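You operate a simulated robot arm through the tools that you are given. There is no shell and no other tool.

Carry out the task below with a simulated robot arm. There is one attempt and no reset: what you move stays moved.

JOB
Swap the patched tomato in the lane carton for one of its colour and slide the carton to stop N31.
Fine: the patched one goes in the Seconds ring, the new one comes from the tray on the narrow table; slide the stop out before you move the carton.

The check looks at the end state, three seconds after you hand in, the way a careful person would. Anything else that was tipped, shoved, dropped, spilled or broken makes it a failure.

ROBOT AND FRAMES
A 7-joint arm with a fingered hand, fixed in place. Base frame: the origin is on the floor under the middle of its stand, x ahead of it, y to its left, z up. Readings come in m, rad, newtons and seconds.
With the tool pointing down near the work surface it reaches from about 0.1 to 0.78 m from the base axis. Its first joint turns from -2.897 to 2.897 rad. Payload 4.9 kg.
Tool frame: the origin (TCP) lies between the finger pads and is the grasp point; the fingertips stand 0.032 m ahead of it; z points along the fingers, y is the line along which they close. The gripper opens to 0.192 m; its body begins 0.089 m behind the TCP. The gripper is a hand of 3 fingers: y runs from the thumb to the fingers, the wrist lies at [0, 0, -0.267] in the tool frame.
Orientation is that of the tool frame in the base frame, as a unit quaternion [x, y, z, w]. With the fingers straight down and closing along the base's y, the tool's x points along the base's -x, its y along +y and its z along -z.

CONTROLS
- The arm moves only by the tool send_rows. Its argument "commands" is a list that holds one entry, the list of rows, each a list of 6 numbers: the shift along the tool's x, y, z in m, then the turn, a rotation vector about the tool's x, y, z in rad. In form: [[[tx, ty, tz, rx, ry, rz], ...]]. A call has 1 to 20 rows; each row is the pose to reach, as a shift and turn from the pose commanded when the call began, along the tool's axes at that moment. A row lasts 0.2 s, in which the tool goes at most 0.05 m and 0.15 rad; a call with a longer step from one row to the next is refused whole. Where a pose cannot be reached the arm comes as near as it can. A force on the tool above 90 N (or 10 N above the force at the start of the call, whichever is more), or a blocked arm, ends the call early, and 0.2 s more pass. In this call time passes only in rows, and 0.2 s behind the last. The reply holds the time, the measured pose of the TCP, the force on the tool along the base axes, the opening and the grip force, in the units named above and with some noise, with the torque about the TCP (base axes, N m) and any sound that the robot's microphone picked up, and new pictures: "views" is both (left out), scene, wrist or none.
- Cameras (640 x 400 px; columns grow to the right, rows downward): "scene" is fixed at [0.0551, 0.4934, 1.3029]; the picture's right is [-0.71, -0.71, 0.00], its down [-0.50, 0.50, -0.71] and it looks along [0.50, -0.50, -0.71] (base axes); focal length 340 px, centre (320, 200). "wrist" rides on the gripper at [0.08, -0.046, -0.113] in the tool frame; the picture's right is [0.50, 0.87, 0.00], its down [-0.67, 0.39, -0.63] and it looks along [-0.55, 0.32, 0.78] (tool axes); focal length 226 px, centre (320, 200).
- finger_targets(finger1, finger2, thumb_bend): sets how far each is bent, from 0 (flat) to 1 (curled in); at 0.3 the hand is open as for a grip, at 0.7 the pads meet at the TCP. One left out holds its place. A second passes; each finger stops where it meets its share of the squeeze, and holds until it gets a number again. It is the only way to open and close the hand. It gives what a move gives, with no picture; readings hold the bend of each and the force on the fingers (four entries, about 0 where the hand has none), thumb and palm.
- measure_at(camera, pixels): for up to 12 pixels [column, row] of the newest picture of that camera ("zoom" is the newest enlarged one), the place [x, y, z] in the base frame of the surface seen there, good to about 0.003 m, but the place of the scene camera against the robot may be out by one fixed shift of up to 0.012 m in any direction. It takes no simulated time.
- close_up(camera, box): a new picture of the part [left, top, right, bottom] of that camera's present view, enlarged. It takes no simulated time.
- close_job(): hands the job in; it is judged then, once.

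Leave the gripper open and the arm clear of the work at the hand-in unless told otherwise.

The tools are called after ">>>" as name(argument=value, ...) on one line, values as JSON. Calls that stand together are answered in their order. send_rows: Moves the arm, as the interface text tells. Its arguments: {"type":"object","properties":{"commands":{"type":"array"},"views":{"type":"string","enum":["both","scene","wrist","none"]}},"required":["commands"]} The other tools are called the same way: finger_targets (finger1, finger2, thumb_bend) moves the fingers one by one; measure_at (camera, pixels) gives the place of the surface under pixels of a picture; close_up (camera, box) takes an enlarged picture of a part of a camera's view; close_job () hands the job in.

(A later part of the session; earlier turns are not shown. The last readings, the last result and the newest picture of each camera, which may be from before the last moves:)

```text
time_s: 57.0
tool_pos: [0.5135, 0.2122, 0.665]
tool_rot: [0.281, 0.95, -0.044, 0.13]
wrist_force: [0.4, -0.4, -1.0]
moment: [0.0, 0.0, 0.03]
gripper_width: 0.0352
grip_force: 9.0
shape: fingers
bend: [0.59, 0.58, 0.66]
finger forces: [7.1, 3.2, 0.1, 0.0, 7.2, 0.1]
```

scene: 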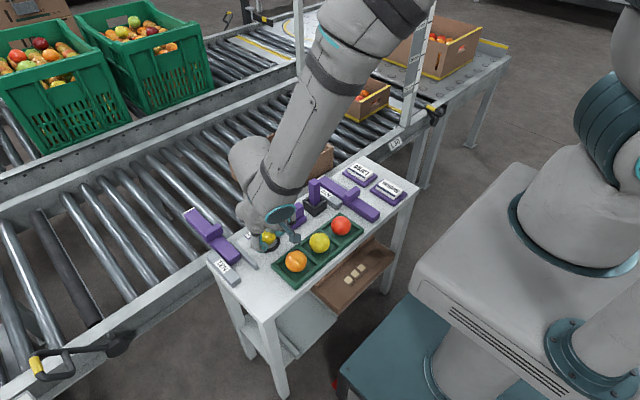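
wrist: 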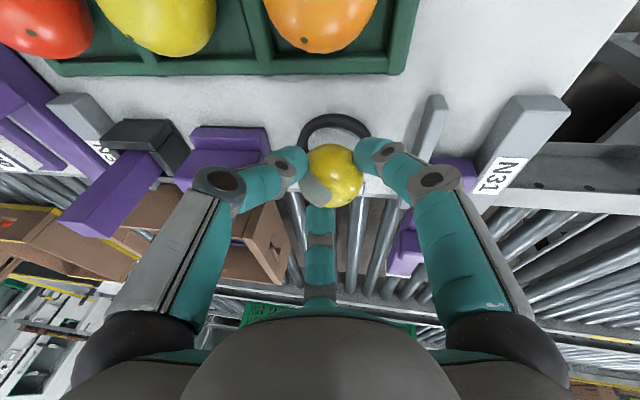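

Still hanging at TCP z 0.665. I'll lower a few millimetres more.

>>> send_rows(commands=[[[0.0004, 0, 0.0014, 0, 0, 0], [0.0008, 0, 0.0029, 0, 0, 0], [0.0011, 0, 0.004, 0, 0, 0]]], views="none")

```text
time_s: 57.8
tool_pos: [0.5136, 0.2126, 0.6609]
tool_rot: [0.281, 0.95, -0.044, 0.13]
wrist_force: [1.1, -0.5, 0.2]
moment: [-0.01, 0.0, 0.02]
gripper_width: 0.0353
grip_force: 9.0
shape: fingers
bend: [0.59, 0.58, 0.66]
finger forces: [7.0, 3.4, 0.1, 0.1, 7.3, 0.1]
```

The vertical force has moved from -1.0 to about 0, so it may just be touching. I'll lower 2–3 mm more to confirm.

>>> send_rows(commands=[[[0.0003, 0, 0.001, 0, 0, 0], [0.0005, 0, 0.0019, 0, 0, 0], [0.0008, 0, 0.0029, 0, 0, 0]]], views="both")

>>> close_up(camera="scene", box=[240, 210, 300, 260])

>>> close_up(camera="wrist", box=[180, 60, 460, 260])

```text
time_s: 58.6
tool_pos: [0.5123, 0.2128, 0.6581]
tool_rot: [0.282, 0.95, -0.045, 0.13]
wrist_force: [-0.6, 0.6, -0.3]
moment: [-0.01, 0.03, -0.02]
gripper_width: 0.0352
grip_force: 8.8
shape: fingers
bend: [0.59, 0.58, 0.66]
finger forces: [7.1, 3.3, 0.1, 0.0, 7.3, 0.0]
```

scene: 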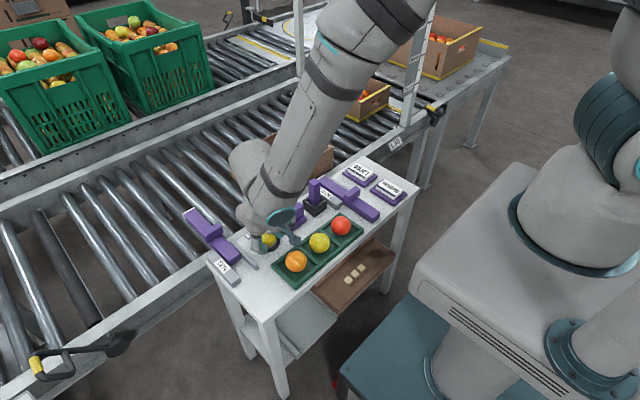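
wrist: 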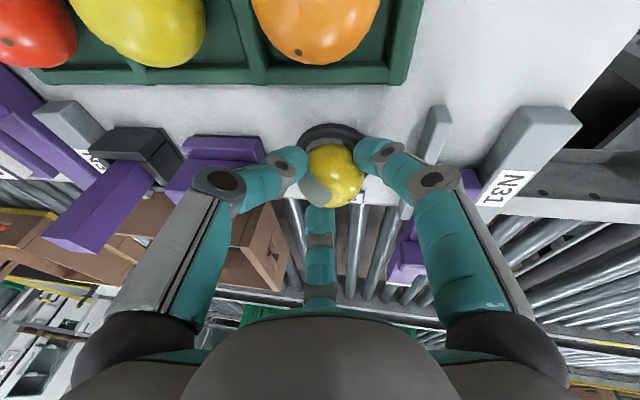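

```text
8.00 times, centred on (270, 235) of scene
```

zoom: 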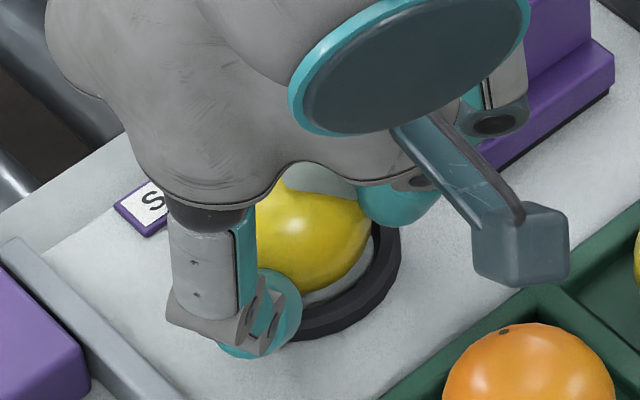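

```text
2.00 times, centred on (320, 160) of wrist
```

zoom: 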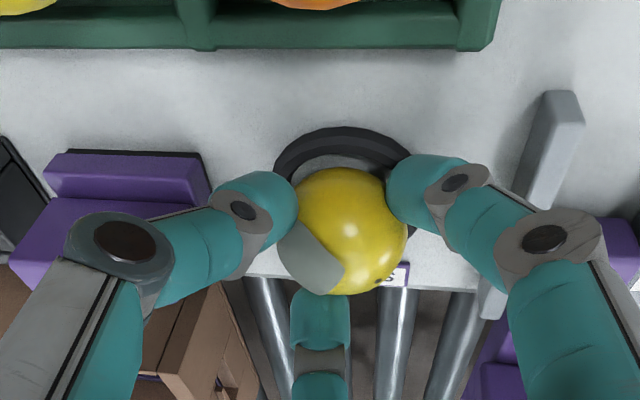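

Not quite down: by my carton reading, contact should come near TCP z 0.656. I'll go 1 mm at a time.

>>> send_rows(commands=[[[0.0003, 0, 0.001, 0, 0, 0], [0.0006, 0, 0.002, 0, 0, 0], [0.0006, 0, 0.002, 0, 0, 0]]], views="none")

```text
time_s: 59.4
tool_pos: [0.5147, 0.2135, 0.6568]
tool_rot: [0.282, 0.95, -0.042, 0.13]
wrist_force: [-5.4, 3.0, 13.6]
moment: [0.55, 0.32, 0.1]
gripper_width: 0.0347
grip_force: 17.4
shape: fingers
bend: [0.59, 0.58, 0.66]
finger forces: [22.6, 3.4, 0.0, 0.1, 8.7, 0.0]
```

Touchdown signal: finger 1's tip has met the ring (22 N). I'll raise 2 mm to unload the ring, then release by easing the thumb and finger 2 open with finger 1 almost still.

>>> send_rows(commands=[[[-0.0006, 0, -0.002, 0, 0, 0], [-0.0006, 0, -0.0022, 0, 0, 0]]], views="scene")

>>> close_up(camera="scene", box=[240, 210, 300, 260])

```text
time_s: 60.0
tool_pos: [0.5121, 0.2105, 0.6573]
tool_rot: [0.281, 0.95, -0.044, 0.129]
wrist_force: [0.6, 0.2, 0.1]
moment: [0.05, 0.0, -0.04]
gripper_width: 0.0352
grip_force: 10.0
shape: fingers
bend: [0.59, 0.58, 0.66]
finger forces: [8.7, 3.8, 0.0, 0.0, 6.9, 0.1]
```

scene: 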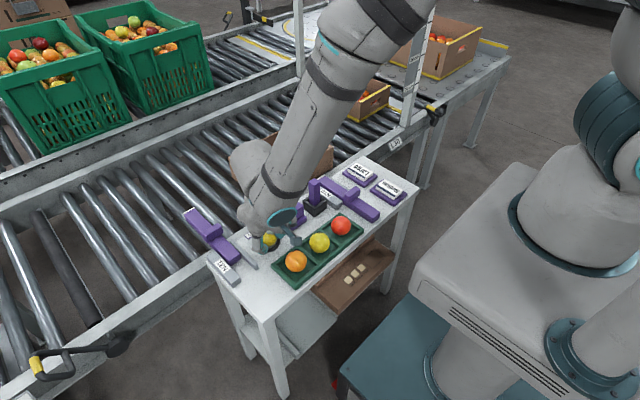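

```text
8.00 times, centred on (270, 235) of scene
```

zoom: 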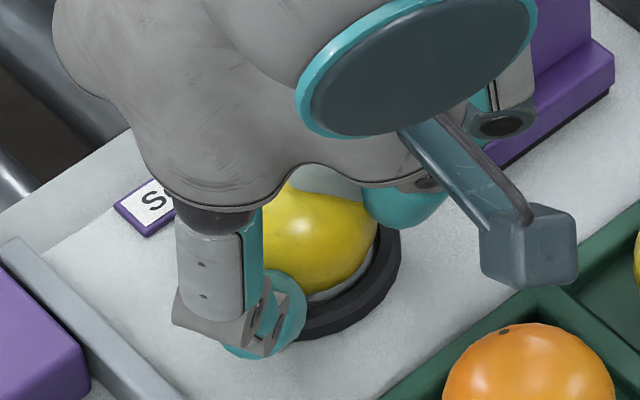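

The ring hasn't moved and the vertical force is neutral. Releasing: thumb to 0.60, finger 2 to 0.53, finger 1 to 0.58.

>>> finger_targets(finger1=0.58, finger2=0.53, thumb_bend=0.6)

>>> close_up(camera="scene", box=[240, 210, 300, 260])

>>> close_up(camera="wrist", box=[180, 60, 460, 260])

```text
time_s: 61.0
tool_pos: [0.5122, 0.2117, 0.6587]
tool_rot: [0.281, 0.95, -0.043, 0.129]
wrist_force: [-0.2, 0.0, 1.2]
moment: [-0.02, 0.0, -0.02]
gripper_width: 0.0465
grip_force: 0.8
shape: fingers
bend: [0.58, 0.53, 0.6]
finger forces: [1.3, 0.0, 0.0, 0.0, 0.0, 0.0]
```

```text
8.00 times, centred on (270, 235) of scene
```

zoom: 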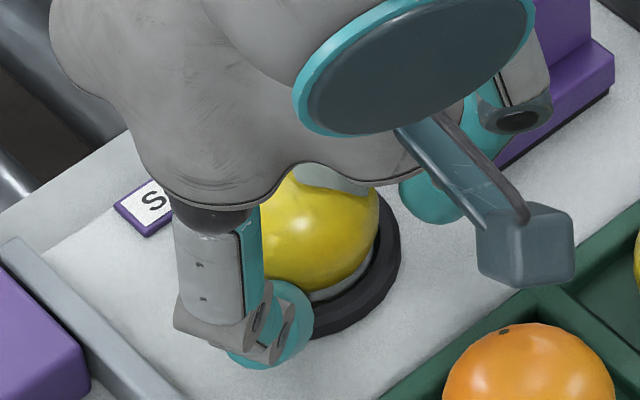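

```text
2.00 times, centred on (320, 160) of wrist
```

zoom: 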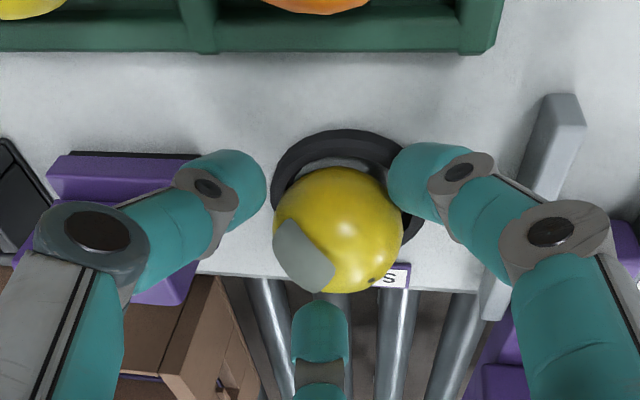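

The tomato sits inside the ring and is released. I'll lift straight up slowly.

>>> send_rows(commands=[[[-0.0011, 0, -0.0039, 0, 0, 0], [-0.0027, -0.0001, -0.0096, 0, 0, 0], [-0.0054, -0.0002, -0.0193, 0, 0, 0], [-0.0095, -0.0004, -0.0337, 0, 0, 0], [-0.0162, -0.0006, -0.0578, 0, 0, 0], [-0.0243, -0.001, -0.0868, 0, 0, 0], [-0.0324, -0.0013, -0.1157, 0, 0, 0]]], views="both")

>>> close_up(camera="scene", box=[220, 190, 320, 280])

>>> close_up(camera="wrist", box=[200, 0, 440, 160])

```text
time_s: 62.6
tool_pos: [0.514, 0.211, 0.7772]
tool_rot: [0.281, 0.95, -0.044, 0.129]
wrist_force: [-0.3, -0.1, -0.1]
moment: [-0.02, -0.03, 0.02]
gripper_width: 0.0478
grip_force: 0.1
shape: fingers
bend: [0.57, 0.53, 0.6]
finger forces: [0.0, 0.0, 0.0, 0.1, 0.0, 0.0]
```

scene: 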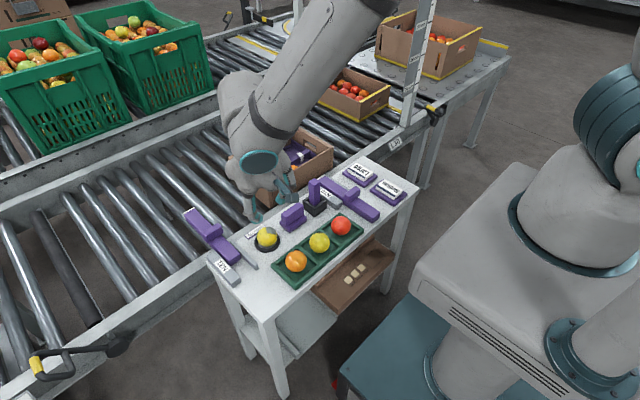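
wrist: 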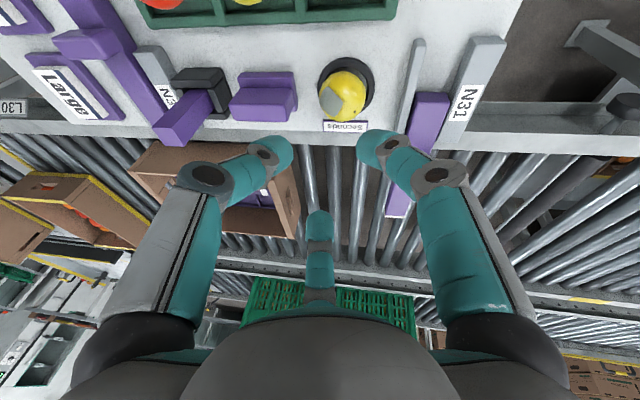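

```text
4.44 times, centred on (270, 235) of scene
```

zoom: 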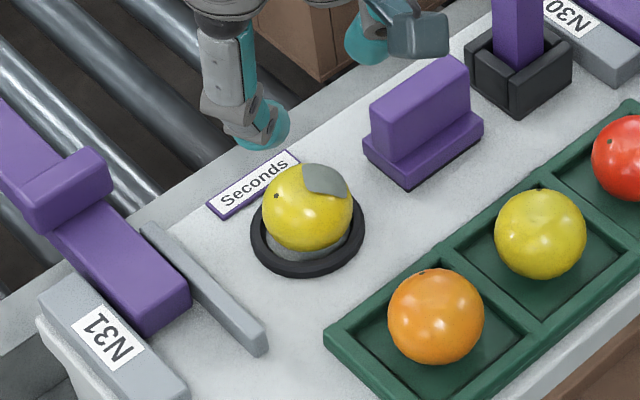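

```text
2.50 times, centred on (320, 80) of wrist
```

zoom: 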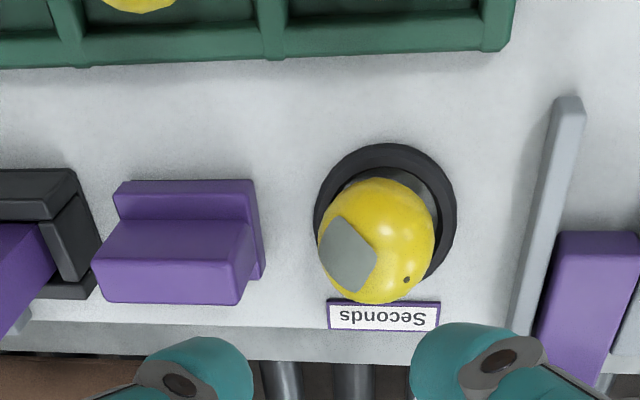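

The patched tomato now sits in the Seconds ring, and nothing else was disturbed. Next is the replacement. I'll open the fingers to 0.55 and move above the plain yellow tomato in the tray.

>>> finger_targets(finger1=0.55, finger2=0.55, thumb_bend=0.55)

>>> send_rows(commands=[[[0.007, -0.012, 0, 0, 0, 0], [0.019, -0.031, 0, 0, 0, 0], [0.033, -0.053, 0, 0, 0, 0], [0.047, -0.076, 0, 0, 0, 0], [0.06, -0.097, 0, 0, 0, 0], [0.068, -0.11, -0.0005, 0, 0, 0], [0.0716, -0.1163, -0.0011, 0, 0, 0]]], views="both")

>>> close_up(camera="wrist", box=[180, 20, 460, 220])

>>> close_up(camera="scene", box=[250, 190, 370, 290])

```text
time_s: 63.6
tool_pos: [0.5132, 0.2123, 0.7789]
tool_rot: [0.281, 0.95, -0.044, 0.13]
wrist_force: [0.8, 0.4, 0.8]
moment: [0.01, 0.01, 0.01]
gripper_width: 0.0624
grip_force: 0.1
shape: fingers
bend: [0.55, 0.55, 0.55]
finger forces: [0.0, 0.0, 0.0, 0.0, 0.0, 0.1]
```

```text
time_s: 65.2
tool_pos: [0.3916, 0.1535, 0.7611]
tool_rot: [0.281, 0.95, -0.043, 0.13]
wrist_force: [-0.4, 0.1, -0.9]
moment: [-0.02, 0.01, 0.0]
gripper_width: 0.0622
grip_force: 0.0
shape: fingers
bend: [0.55, 0.55, 0.55]
finger forces: [0.1, 0.0, 0.0, 0.0, 0.1, 0.1]
```

scene: 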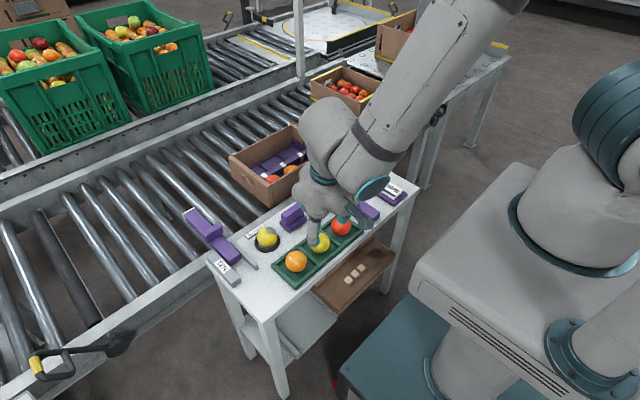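
wrist: 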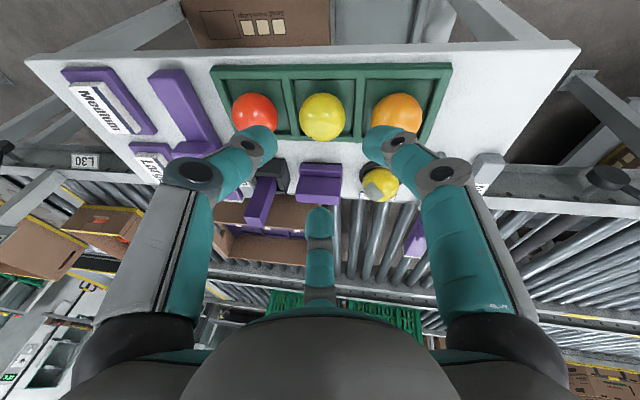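

```text
2.00 times, centred on (320, 120) of wrist
```

zoom: 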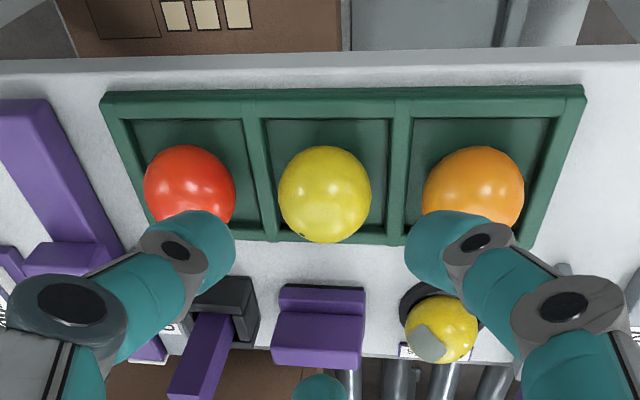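

```text
4.00 times, centred on (310, 240) of scene
```

zoom: 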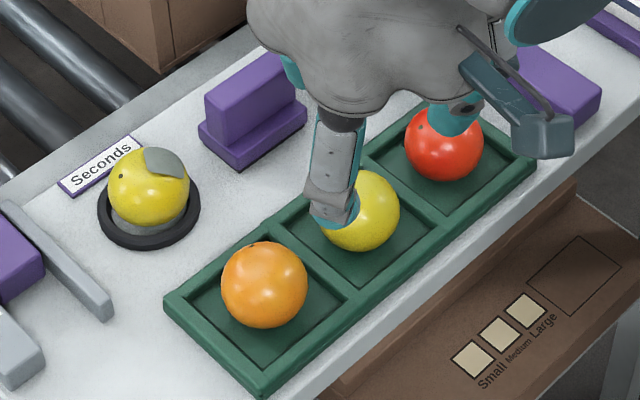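

The replacement yellow is clean. I'll measure its exact place from this view, just inside its limbs, plus the tray rim.

>>> measure_at(camera="wrist", pixels=[[322, 117], [301, 117], [344, 117], [322, 96], [322, 139], [310, 105], [335, 130], [290, 100], [283, 80], [353, 90], [321, 75], [325, 141]])

```text
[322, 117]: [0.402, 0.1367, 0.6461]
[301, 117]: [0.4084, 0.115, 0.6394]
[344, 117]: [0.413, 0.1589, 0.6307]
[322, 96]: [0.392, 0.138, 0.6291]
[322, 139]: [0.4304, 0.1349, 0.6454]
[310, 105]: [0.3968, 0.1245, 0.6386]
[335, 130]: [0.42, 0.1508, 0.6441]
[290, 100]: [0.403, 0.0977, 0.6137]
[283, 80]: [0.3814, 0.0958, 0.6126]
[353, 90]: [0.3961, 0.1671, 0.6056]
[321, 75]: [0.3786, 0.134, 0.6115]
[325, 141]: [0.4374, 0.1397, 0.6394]
```

The replacement's centre is (0.4165, 0.135, 0.627). I'll descend along the axis with a 7 mm sideways correction, stopping 2.5 cm short.

>>> send_rows(commands=[[[0.002, -0.0003, 0.01, 0, 0, 0], [0.005, -0.0006, 0.025, 0, 0, 0], [0.0066, -0.0009, 0.04, 0, 0, 0], [0.0066, -0.0009, 0.055, 0, 0, 0], [0.0066, -0.0009, 0.066, 0, 0, 0], [0.0066, -0.0009, 0.073, 0, 0, 0]]], views="both")

>>> close_up(camera="wrist", box=[180, 60, 460, 260])

>>> close_up(camera="scene", box=[270, 190, 370, 280])

```text
time_s: 66.6
tool_pos: [0.402, 0.143, 0.6906]
tool_rot: [0.282, 0.95, -0.043, 0.13]
wrist_force: [0.1, 0.1, -0.3]
moment: [-0.02, -0.02, 0.02]
gripper_width: 0.0625
grip_force: 0.0
shape: fingers
bend: [0.55, 0.55, 0.55]
finger forces: [0.1, 0.0, 0.1, 0.1, 0.1, 0.0]
```

scene: 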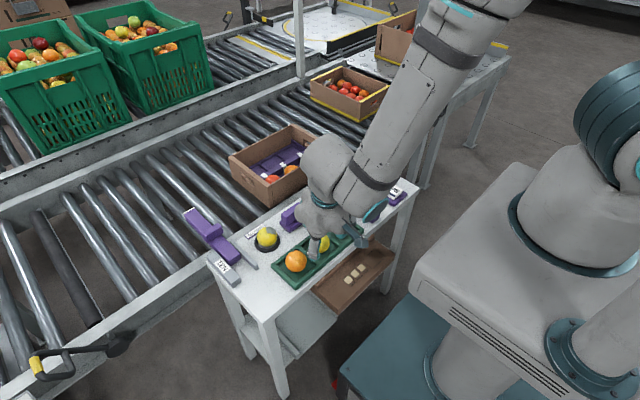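
wrist: 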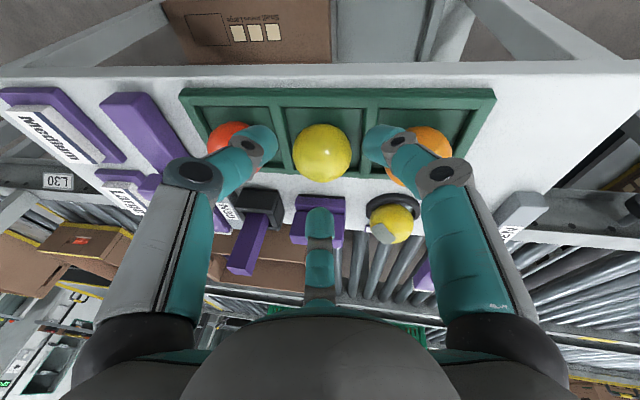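

```text
2.00 times, centred on (320, 160) of wrist
```

zoom: 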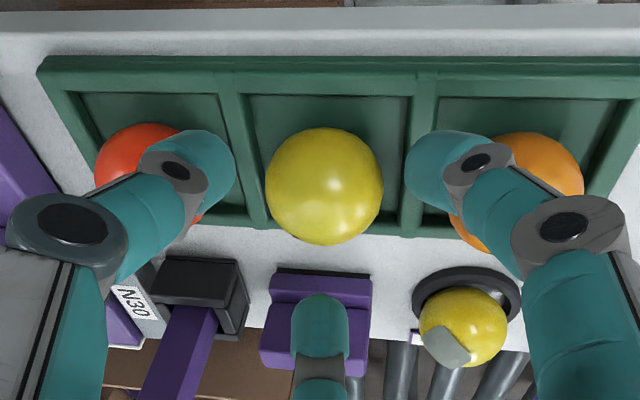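

```text
4.44 times, centred on (320, 235) of scene
```

zoom: 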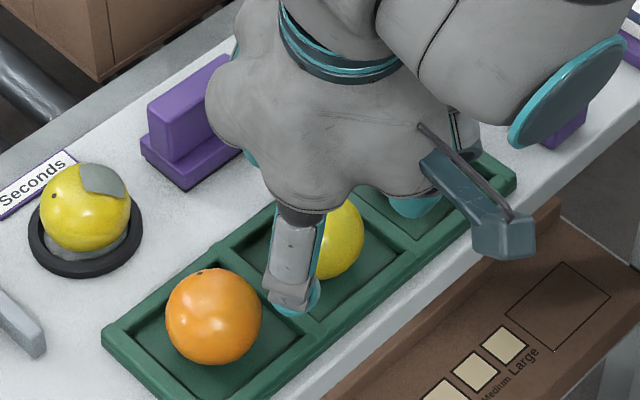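

On target within 2 mm. I'll finish the descent in small steps.

>>> send_rows(commands=[[[0.0005, 0.0008, 0.007, 0, 0, 0], [0.001, 0.0015, 0.014, 0, 0, 0], [0.001, 0.0017, 0.02, 0, 0, 0], [0.001, 0.0017, 0.0255, 0, 0, 0]]], views="both")

>>> close_up(camera="wrist", box=[180, 60, 460, 260])

>>> close_up(camera="scene", box=[270, 190, 370, 280])

```text
time_s: 67.6
tool_pos: [0.4105, 0.1425, 0.6661]
tool_rot: [0.281, 0.95, -0.042, 0.131]
wrist_force: [-2.2, 1.8, 12.5]
moment: [0.45, 0.32, 0.03]
gripper_width: 0.0598
grip_force: 5.8
shape: fingers
bend: [0.56, 0.55, 0.55]
finger forces: [12.6, 0.0, 0.1, 0.0, 0.0, 0.0]
```

scene: 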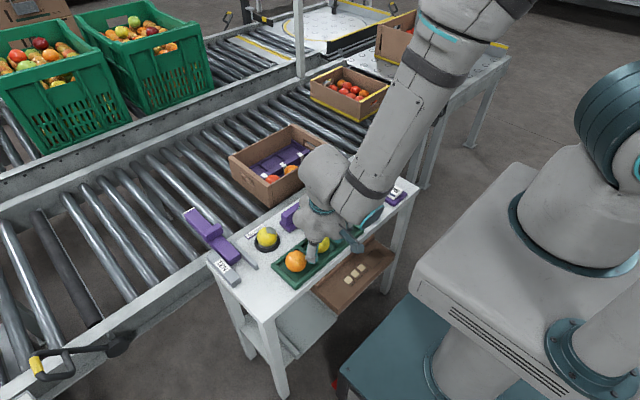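
wrist: 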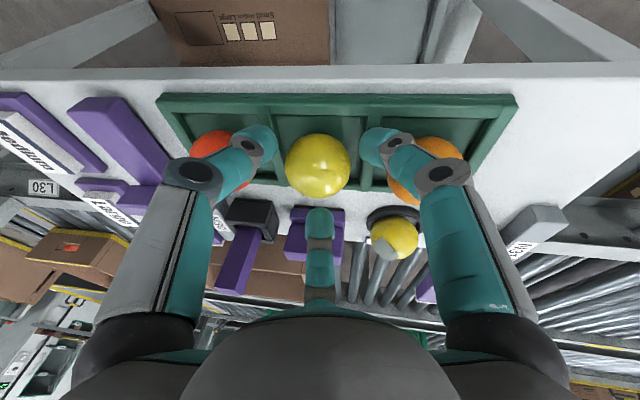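

```text
2.00 times, centred on (320, 160) of wrist
```

zoom: 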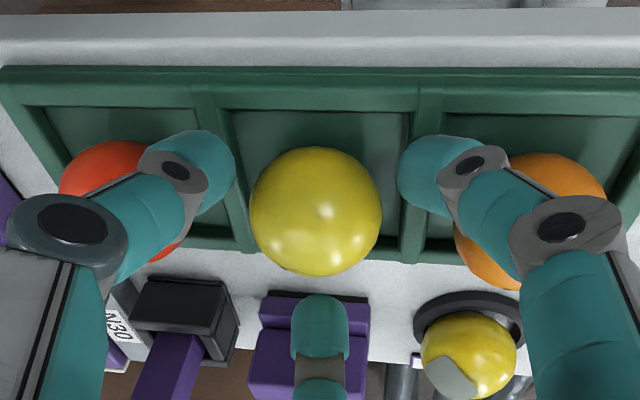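

```text
4.44 times, centred on (320, 235) of scene
```

zoom: 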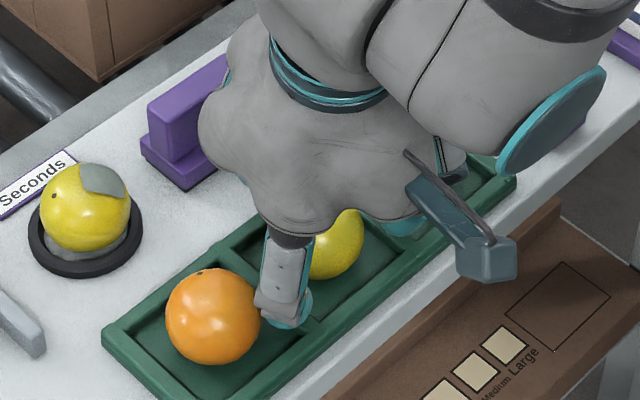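

Finger 1 met the tray divider (13 N) before the ring was low enough. For this pick there are no walls, so a vertical hand is better. I'll back off, straighten the hand, and centre it over the tomato.

>>> send_rows(commands=[[[0, 0, -0.01, 0, 0, 0], [0, 0, -0.025, 0, 0, 0], [0, 0, -0.045, 0, 0, 0], [0, 0, -0.055, 0, 0, 0]]], views="none")

>>> send_rows(commands=[[[-0.008, -0.001, 0, -0.002, 0.07, 0], [-0.016, -0.002, 0, -0.004, 0.14, 0], [-0.0222, -0.0034, 0, -0.006, 0.21, 0], [-0.0222, -0.0034, 0, -0.0081, 0.2759, 0]]], views="both")

```text
time_s: 68.6
tool_pos: [0.394, 0.1496, 0.7177]
tool_rot: [0.282, 0.95, -0.045, 0.13]
wrist_force: [-0.6, 0.4, -0.5]
moment: [0.06, -0.02, -0.01]
gripper_width: 0.0623
grip_force: 0.0
shape: fingers
bend: [0.55, 0.55, 0.55]
finger forces: [0.0, 0.0, 0.0, 0.0, 0.0, 0.0]
```

```text
time_s: 69.6
tool_pos: [0.4115, 0.1365, 0.7237]
tool_rot: [0.284, 0.959, 0.0, -0.001]
wrist_force: [0.2, 0.2, -0.7]
moment: [-0.02, 0.01, 0.0]
gripper_width: 0.0625
grip_force: 0.0
shape: fingers
bend: [0.55, 0.55, 0.55]
finger forces: [0.1, 0.1, 0.0, 0.0, 0.0, 0.1]
```

scene: 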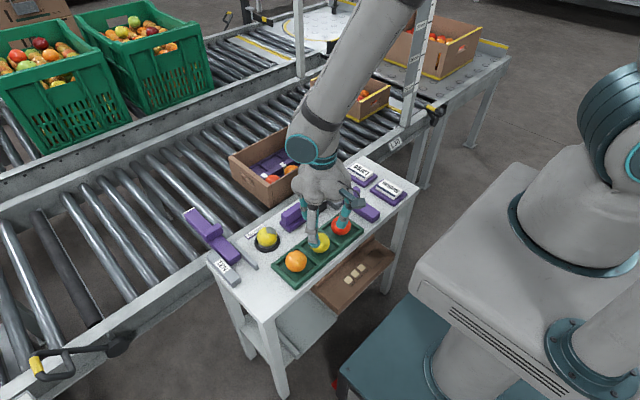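
wrist: 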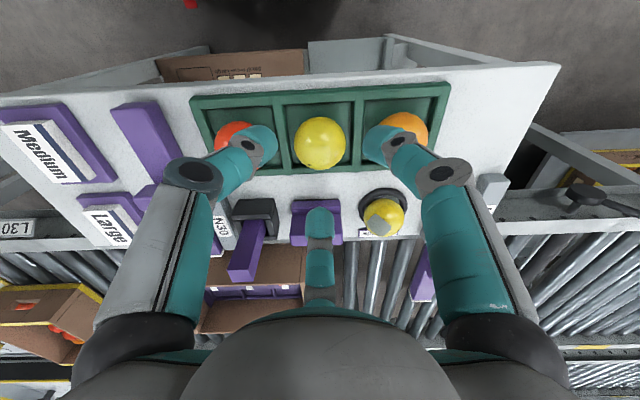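

The hand is vertical. I'll re-measure the tomato from this view for centring.

>>> measure_at(camera="wrist", pixels=[[320, 143], [296, 143], [344, 143], [320, 119], [320, 167], [305, 130], [335, 130], [335, 158], [305, 158], [278, 140], [361, 130], [320, 95]])

```text
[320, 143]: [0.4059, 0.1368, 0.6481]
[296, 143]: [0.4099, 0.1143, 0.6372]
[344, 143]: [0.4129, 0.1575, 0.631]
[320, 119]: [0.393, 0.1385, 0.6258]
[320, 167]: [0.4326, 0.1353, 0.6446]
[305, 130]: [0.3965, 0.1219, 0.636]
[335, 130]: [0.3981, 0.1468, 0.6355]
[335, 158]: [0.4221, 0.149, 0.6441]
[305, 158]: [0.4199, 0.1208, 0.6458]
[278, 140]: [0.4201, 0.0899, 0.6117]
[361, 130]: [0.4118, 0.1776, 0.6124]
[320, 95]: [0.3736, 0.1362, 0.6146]
```

The centre is confirmed at (0.416, 0.135, 0.6265). I'll lower vertically to TCP z 0.659, which puts the tips a few mm above the tray dividers.

>>> send_rows(commands=[[[-0.0023, 0.0006, 0.005, 0, 0, 0], [-0.0046, 0.0012, 0.015, 0, 0, 0], [-0.0046, 0.0012, 0.03, 0, 0, 0], [-0.0046, 0.0012, 0.043, 0, 0, 0], [-0.0046, 0.0012, 0.053, 0, 0, 0], [-0.0046, 0.0012, 0.06, 0, 0, 0], [-0.0046, 0.0012, 0.0647, 0, 0, 0]]], views="both")

>>> close_up(camera="wrist", box=[180, 80, 460, 280])

>>> close_up(camera="scene", box=[270, 190, 370, 280])

```text
time_s: 71.2
tool_pos: [0.4165, 0.1345, 0.6596]
tool_rot: [0.284, 0.959, 0.0, -0.001]
wrist_force: [-0.1, -0.6, -0.7]
moment: [-0.02, 0.04, -0.01]
gripper_width: 0.0624
grip_force: 0.1
shape: fingers
bend: [0.55, 0.55, 0.55]
finger forces: [0.1, 0.0, 0.0, 0.0, 0.0, 0.0]
```

scene: 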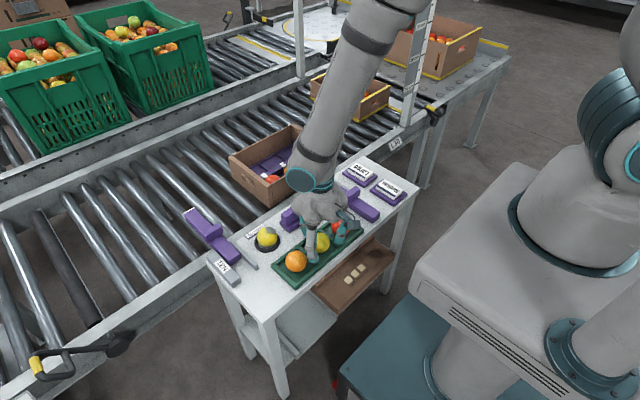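
wrist: 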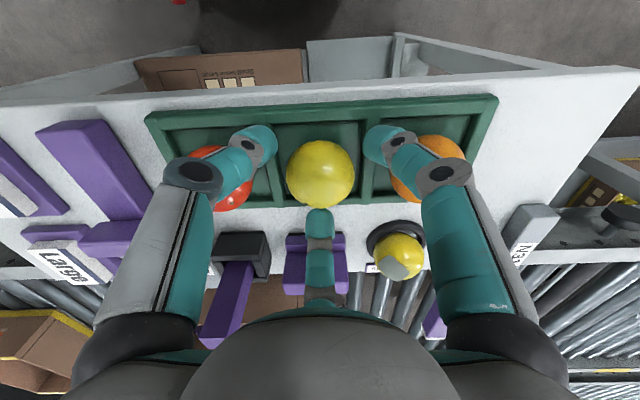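

```text
2.00 times, centred on (320, 180) of wrist
```

zoom: 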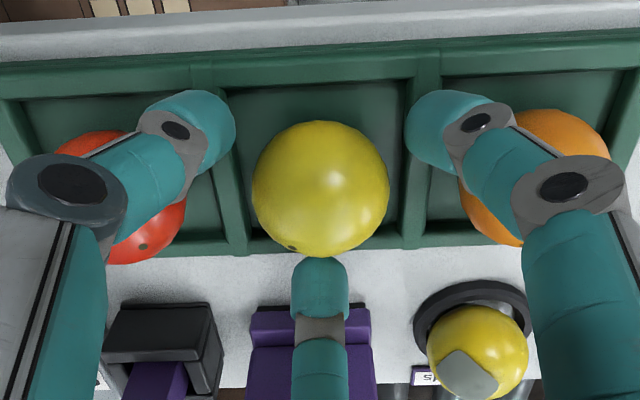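

```text
4.44 times, centred on (320, 235) of scene
```

zoom: 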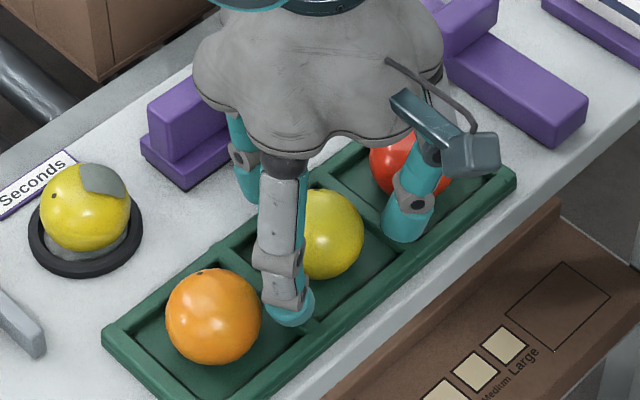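

No contact and the tomato is centred. Closing all three digits.

>>> finger_targets(finger1=0.7, finger2=0.7, thumb_bend=0.7)

>>> close_up(camera="wrist", box=[180, 80, 460, 280])

```text
time_s: 72.2
tool_pos: [0.416, 0.1351, 0.6581]
tool_rot: [0.285, 0.959, -0.001, -0.001]
wrist_force: [-1.1, -0.2, 2.1]
moment: [-0.03, 0.01, 0.0]
gripper_width: 0.0407
grip_force: 14.4
shape: fingers
bend: [0.59, 0.59, 0.63]
finger forces: [7.2, 7.3, 0.0, 0.0, 12.7, 0.0]
```

```text
2.00 times, centred on (320, 180) of wrist
```

zoom: 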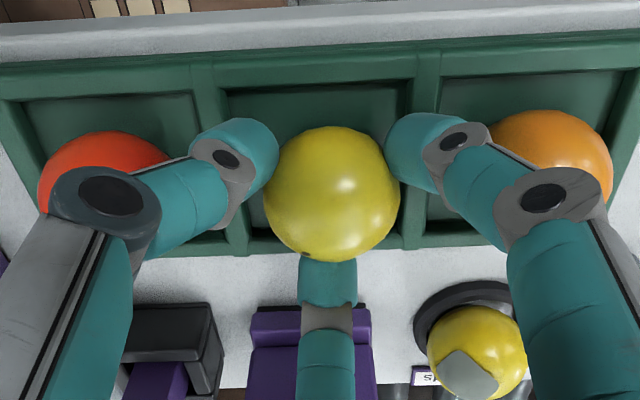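

Gripped with 7, 7 and 13 N, a balanced three-point hold. Lifting gently 2 cm and checking.

>>> send_rows(commands=[[[0, 0, -0.003, 0, 0, 0], [0, 0, -0.007, 0, 0, 0], [0, 0, -0.011, 0, 0, 0], [0, 0, -0.016, 0, 0, 0], [0, 0, -0.021, 0, 0, 0]]], views="both")

>>> close_up(camera="wrist", box=[180, 80, 460, 280])

>>> close_up(camera="scene", box=[270, 190, 370, 280])

```text
time_s: 73.4
tool_pos: [0.4166, 0.135, 0.6807]
tool_rot: [0.285, 0.959, -0.001, -0.001]
wrist_force: [0.3, 0.4, -0.4]
moment: [0.05, 0.0, -0.03]
gripper_width: 0.0403
grip_force: 13.8
shape: fingers
bend: [0.59, 0.59, 0.63]
finger forces: [7.2, 7.3, 0.0, 0.0, 12.3, 0.0]
```

scene: 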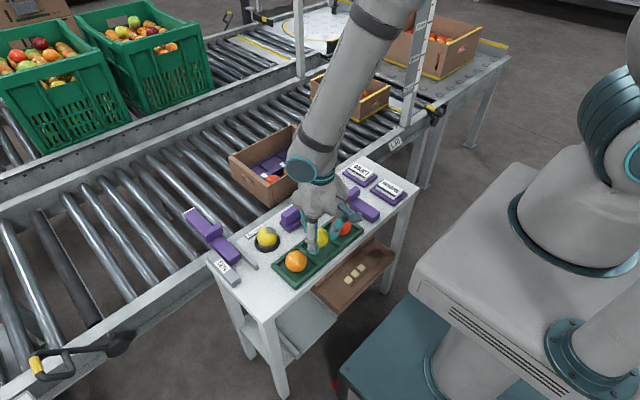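
wrist: 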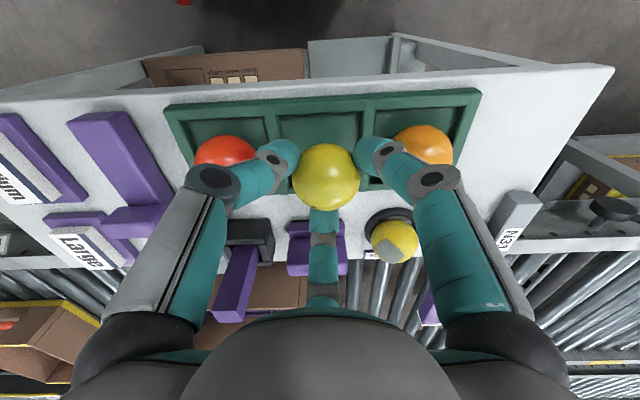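

```text
2.00 times, centred on (320, 180) of wrist
```

zoom: 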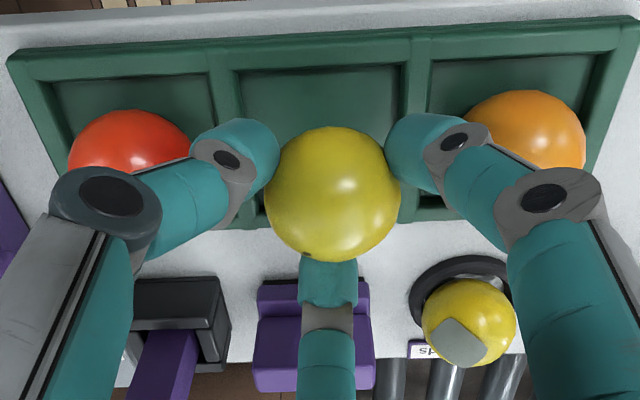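

```text
4.44 times, centred on (320, 235) of scene
```

zoom: 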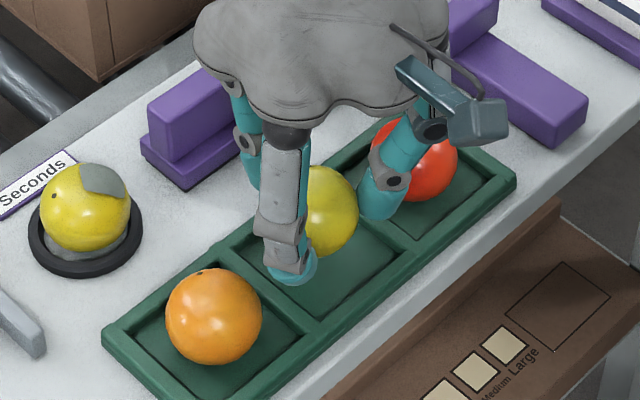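

Held firmly, with steady forces and the tray and its neighbours undisturbed. I'll lift to z≈0.83, high enough to clear the upright post.

>>> send_rows(commands=[[[0, 0, -0.006, 0, 0, 0], [0, 0, -0.018, 0, 0, 0], [0, 0, -0.033, 0, 0, 0], [0, 0, -0.05, 0, 0, 0], [0, 0, -0.068, 0, 0, 0], [0, 0, -0.086, 0, 0, 0], [0, 0, -0.104, 0, 0, 0], [0, 0, -0.122, 0, 0, 0], [0, 0, -0.136, 0, 0, 0], [0, 0, -0.146, 0, 0, 0], [0, 0, -0.15, 0, 0, 0]]], views="scene")

```text
time_s: 75.8
tool_pos: [0.4172, 0.1345, 0.8315]
tool_rot: [0.284, 0.959, -0.001, -0.001]
wrist_force: [-0.5, -0.3, -1.0]
moment: [-0.02, 0.02, -0.02]
gripper_width: 0.0406
grip_force: 13.3
shape: fingers
bend: [0.59, 0.59, 0.63]
finger forces: [7.2, 7.4, 0.1, 0.0, 12.2, 0.0]
```

scene: 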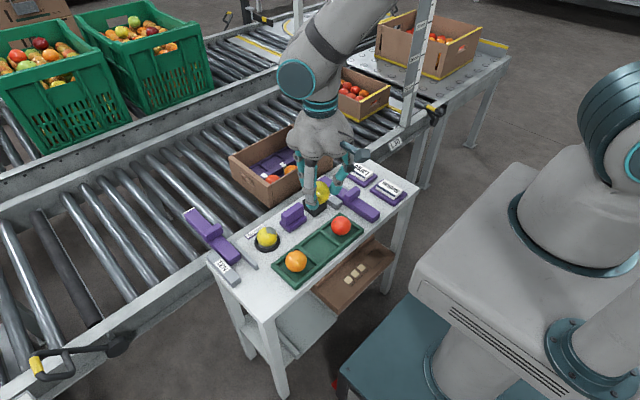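

Held steadily at 7, 7 and 12 N. I'll carry it smoothly across to above the carton's empty cell.

>>> send_rows(commands=[[[-0.0036, -0.0003, 0, 0, 0, 0], [-0.0108, -0.001, 0, 0, 0, 0], [-0.0252, -0.0024, 0, 0, 0, 0], [-0.0431, -0.0041, 0, 0, 0, 0], [-0.0647, -0.0062, 0, 0, 0, 0], [-0.0899, -0.0086, 0, 0, 0, 0], [-0.115, -0.011, 0, 0, 0, 0], [-0.1402, -0.0134, 0, 0, 0, 0], [-0.1654, -0.0158, 0, 0, 0, 0], [-0.1905, -0.0182, 0, 0, 0, 0], [-0.2157, -0.0206, 0, 0, 0, 0], [-0.2409, -0.023, 0, 0, 0, 0], [-0.266, -0.0254, 0, 0, 0, 0], [-0.2912, -0.0278, 0, 0, 0, 0], [-0.3128, -0.0298, 0, 0, 0, 0], [-0.3307, -0.0316, 0, 0, 0, 0], [-0.3451, -0.0329, 0, 0, 0, 0], [-0.3541, -0.0338, 0, 0, 0, 0], [-0.3595, -0.0343, 0, 0, 0, 0]]], views="both")

```text
time_s: 79.8
tool_pos: [0.6994, -0.0901, 0.8284]
tool_rot: [0.284, 0.959, 0.0, -0.001]
wrist_force: [-0.7, -0.2, -0.5]
moment: [0.0, 0.01, -0.02]
gripper_width: 0.0402
grip_force: 13.3
shape: fingers
bend: [0.59, 0.59, 0.64]
finger forces: [7.2, 7.4, 0.0, 0.0, 12.0, 0.0]
```

scene: 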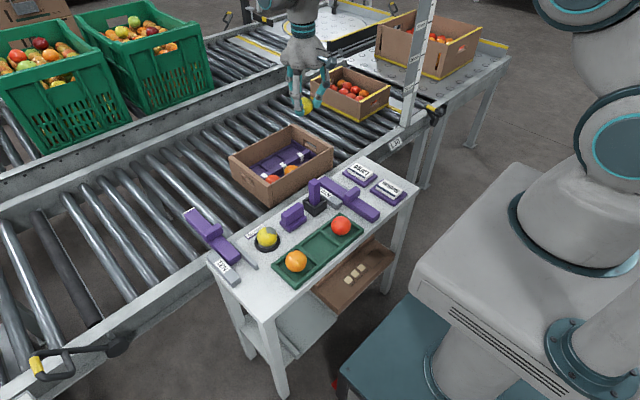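
wrist: 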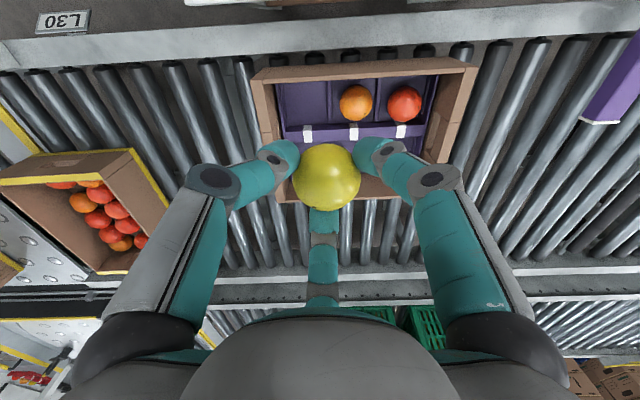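

Still held. I'll tilt to the carton entry pose (13° toward the robot, 9° toward +y) while descending to TCP z≈0.715, still above the rim.

>>> send_rows(commands=[[[0.0005, -0.0005, 0.008, 0.0012, -0.04, 0], [0.0012, -0.0012, 0.022, 0.0026, -0.09, 0], [0.002, -0.002, 0.038, 0.0041, -0.14, 0], [0.003, -0.0028, 0.054, 0.0056, -0.19, 0], [0.004, -0.0037, 0.07, 0.007, -0.24, 0], [0.005, -0.0046, 0.086, 0.0081, -0.2759, 0], [0.0055, -0.005, 0.102, 0.0081, -0.2759, 0], [0.0057, -0.0052, 0.1134, 0.0081, -0.2759, 0]]], views="both")

>>> close_up(camera="wrist", box=[180, 60, 460, 260])

>>> close_up(camera="scene", box=[220, 90, 350, 205])

```text
time_s: 81.6
tool_pos: [0.6913, -0.0918, 0.7163]
tool_rot: [0.281, 0.95, -0.044, 0.13]
wrist_force: [0.5, 0.0, -1.2]
moment: [0.01, 0.04, 0.0]
gripper_width: 0.0404
grip_force: 13.2
shape: fingers
bend: [0.59, 0.59, 0.64]
finger forces: [7.2, 7.2, 0.1, 0.0, 12.0, 0.0]
```

scene: 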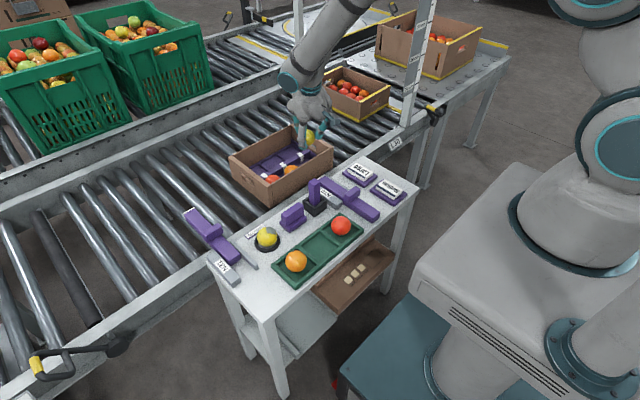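
wrist: 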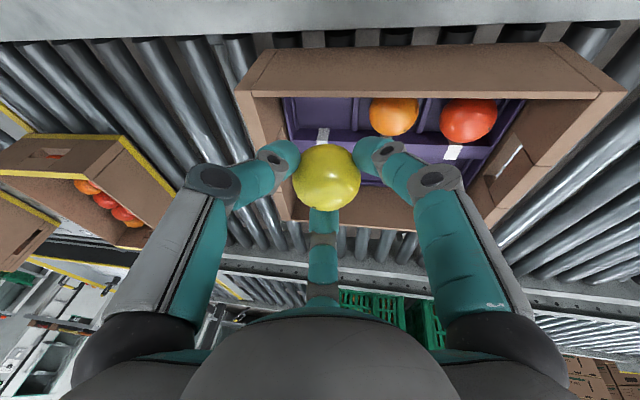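

```text
2.00 times, centred on (320, 160) of wrist
```

zoom: 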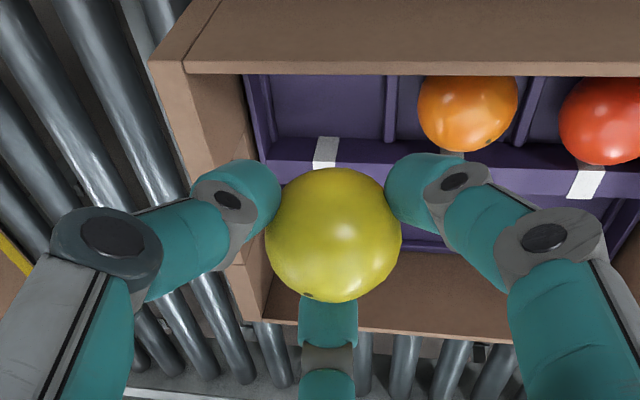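

```text
3.48 times, centred on (285, 148) of scene
```

zoom: 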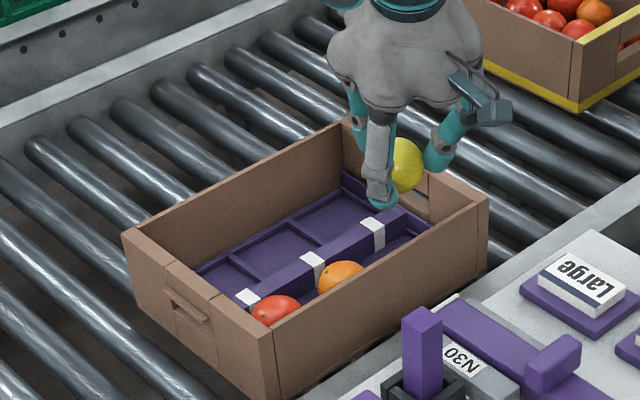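

The empty cell is visible. I'll confirm the carton's present place (rim, divider, ridge, orange) before going in.

>>> measure_at(camera="wrist", pixels=[[286, 115], [291, 115], [300, 115], [355, 115], [393, 116], [371, 116], [416, 116], [323, 136], [323, 131], [320, 115], [320, 95], [277, 115]])

```text
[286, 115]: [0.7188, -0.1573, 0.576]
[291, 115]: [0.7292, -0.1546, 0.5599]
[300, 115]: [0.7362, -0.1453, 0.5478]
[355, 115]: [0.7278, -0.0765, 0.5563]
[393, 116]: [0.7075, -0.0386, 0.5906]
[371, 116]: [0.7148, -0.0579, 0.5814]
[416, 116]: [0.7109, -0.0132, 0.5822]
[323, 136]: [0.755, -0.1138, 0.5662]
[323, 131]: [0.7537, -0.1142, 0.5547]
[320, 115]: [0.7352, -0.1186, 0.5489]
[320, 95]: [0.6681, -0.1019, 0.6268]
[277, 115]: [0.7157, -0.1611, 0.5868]
```

The carton is where I expect, and the orange has shifted to y≈-0.036, which gives more room. The axis leads to (0.716, -0.109). Descending 7 cm first.

>>> send_rows(commands=[[[0, 0, 0.008, 0, 0, 0], [0, 0, 0.02, 0, 0, 0], [0, 0, 0.032, 0, 0, 0], [0, 0, 0.044, 0, 0, 0], [0, 0, 0.055, 0, 0, 0], [0, 0, 0.065, 0, 0, 0], [0, 0, 0.073, 0, 0, 0], [0, 0, 0.08, 0, 0, 0]]], views="both")

>>> close_up(camera="wrist", box=[180, 100, 460, 280])

>>> close_up(camera="scene", box=[260, 110, 350, 190])

```text
time_s: 83.4
tool_pos: [0.7083, -0.1046, 0.6408]
tool_rot: [0.281, 0.95, -0.045, 0.13]
wrist_force: [-0.1, 0.5, -0.5]
moment: [0.0, -0.01, -0.01]
gripper_width: 0.0401
grip_force: 12.8
shape: fingers
bend: [0.59, 0.59, 0.64]
finger forces: [7.3, 7.2, 0.0, 0.0, 12.0, 0.0]
```

scene: 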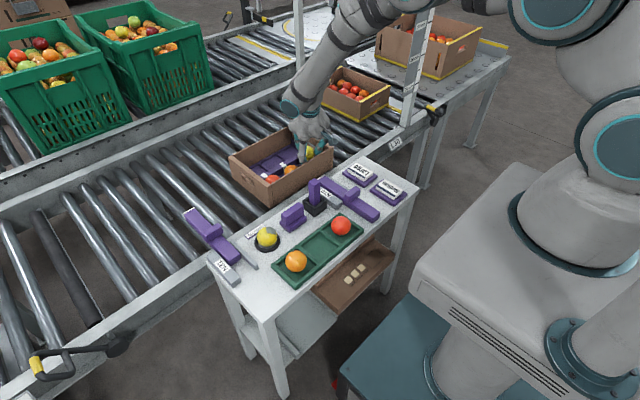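
wrist: 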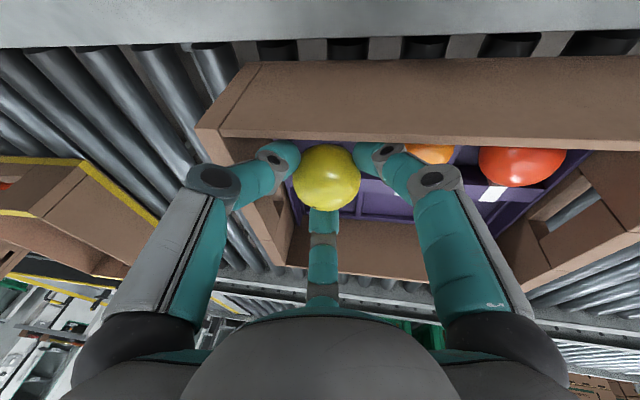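

```text
2.22 times, centred on (320, 190) of wrist
```

zoom: 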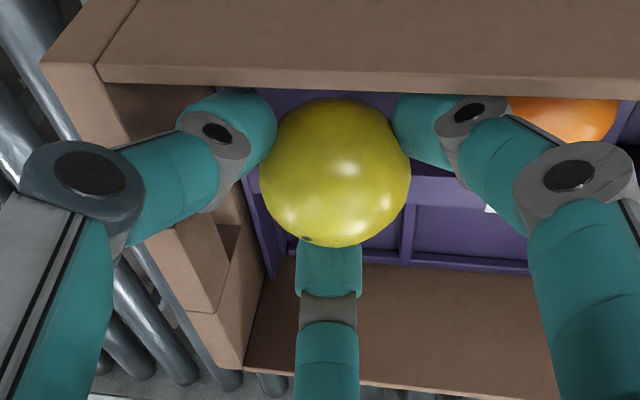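

```text
5.00 times, centred on (305, 150) of scene
```

zoom: 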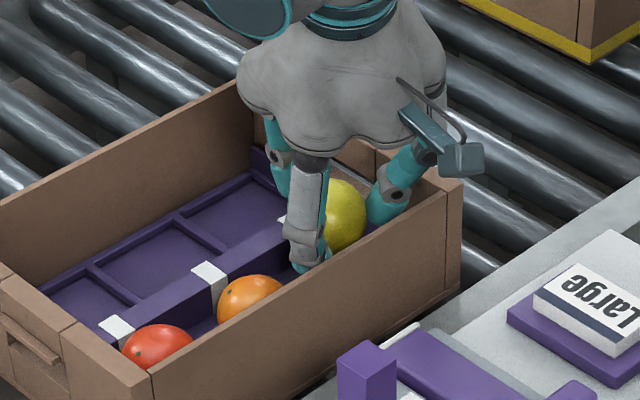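

Free so far. I'll continue slowly: 23 mm down to TCP z≈0.618.

>>> send_rows(commands=[[[0, 0, 0.006, 0, 0, 0], [0, 0, 0.012, 0, 0, 0], [0, 0, 0.018, 0, 0, 0], [0, 0, 0.0235, 0, 0, 0]]], views="both")

>>> close_up(camera="wrist", box=[180, 100, 460, 280])

```text
time_s: 84.4
tool_pos: [0.7146, -0.1067, 0.616]
tool_rot: [0.281, 0.95, -0.044, 0.13]
wrist_force: [0.6, -0.5, 0.1]
moment: [0.01, 0.03, 0.0]
gripper_width: 0.0403
grip_force: 13.3
shape: fingers
bend: [0.59, 0.59, 0.64]
finger forces: [7.1, 7.3, 0.1, 0.0, 11.9, 0.1]
```

scene: 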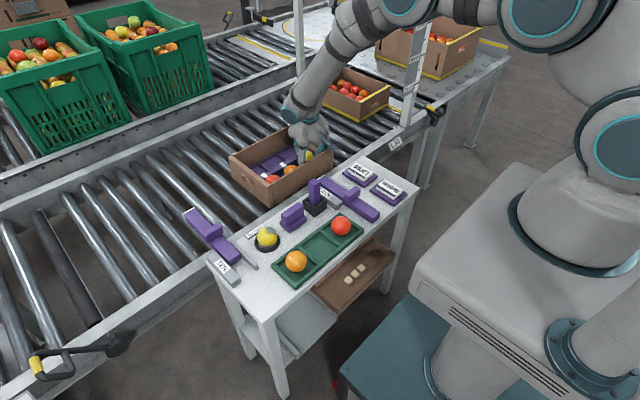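
wrist: 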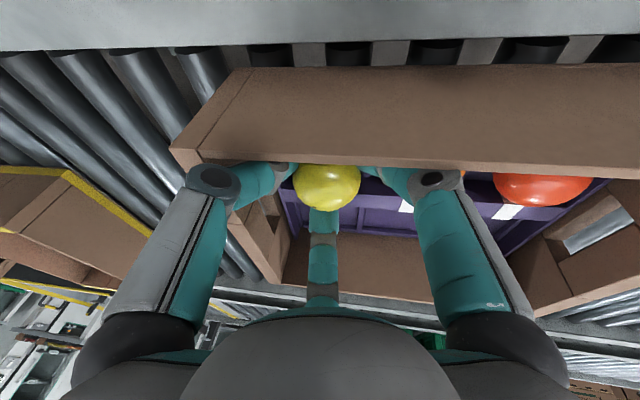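

```text
2.22 times, centred on (320, 190) of wrist
```

zoom: 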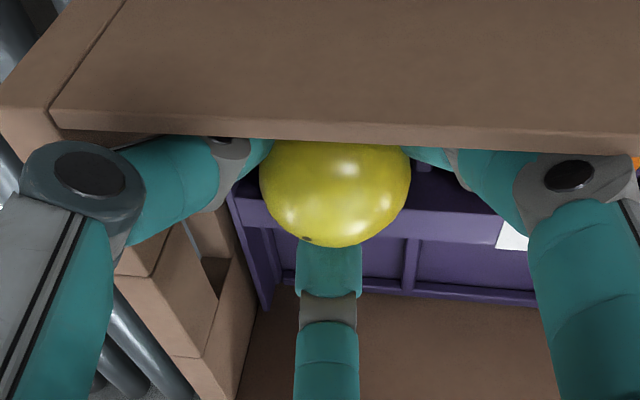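

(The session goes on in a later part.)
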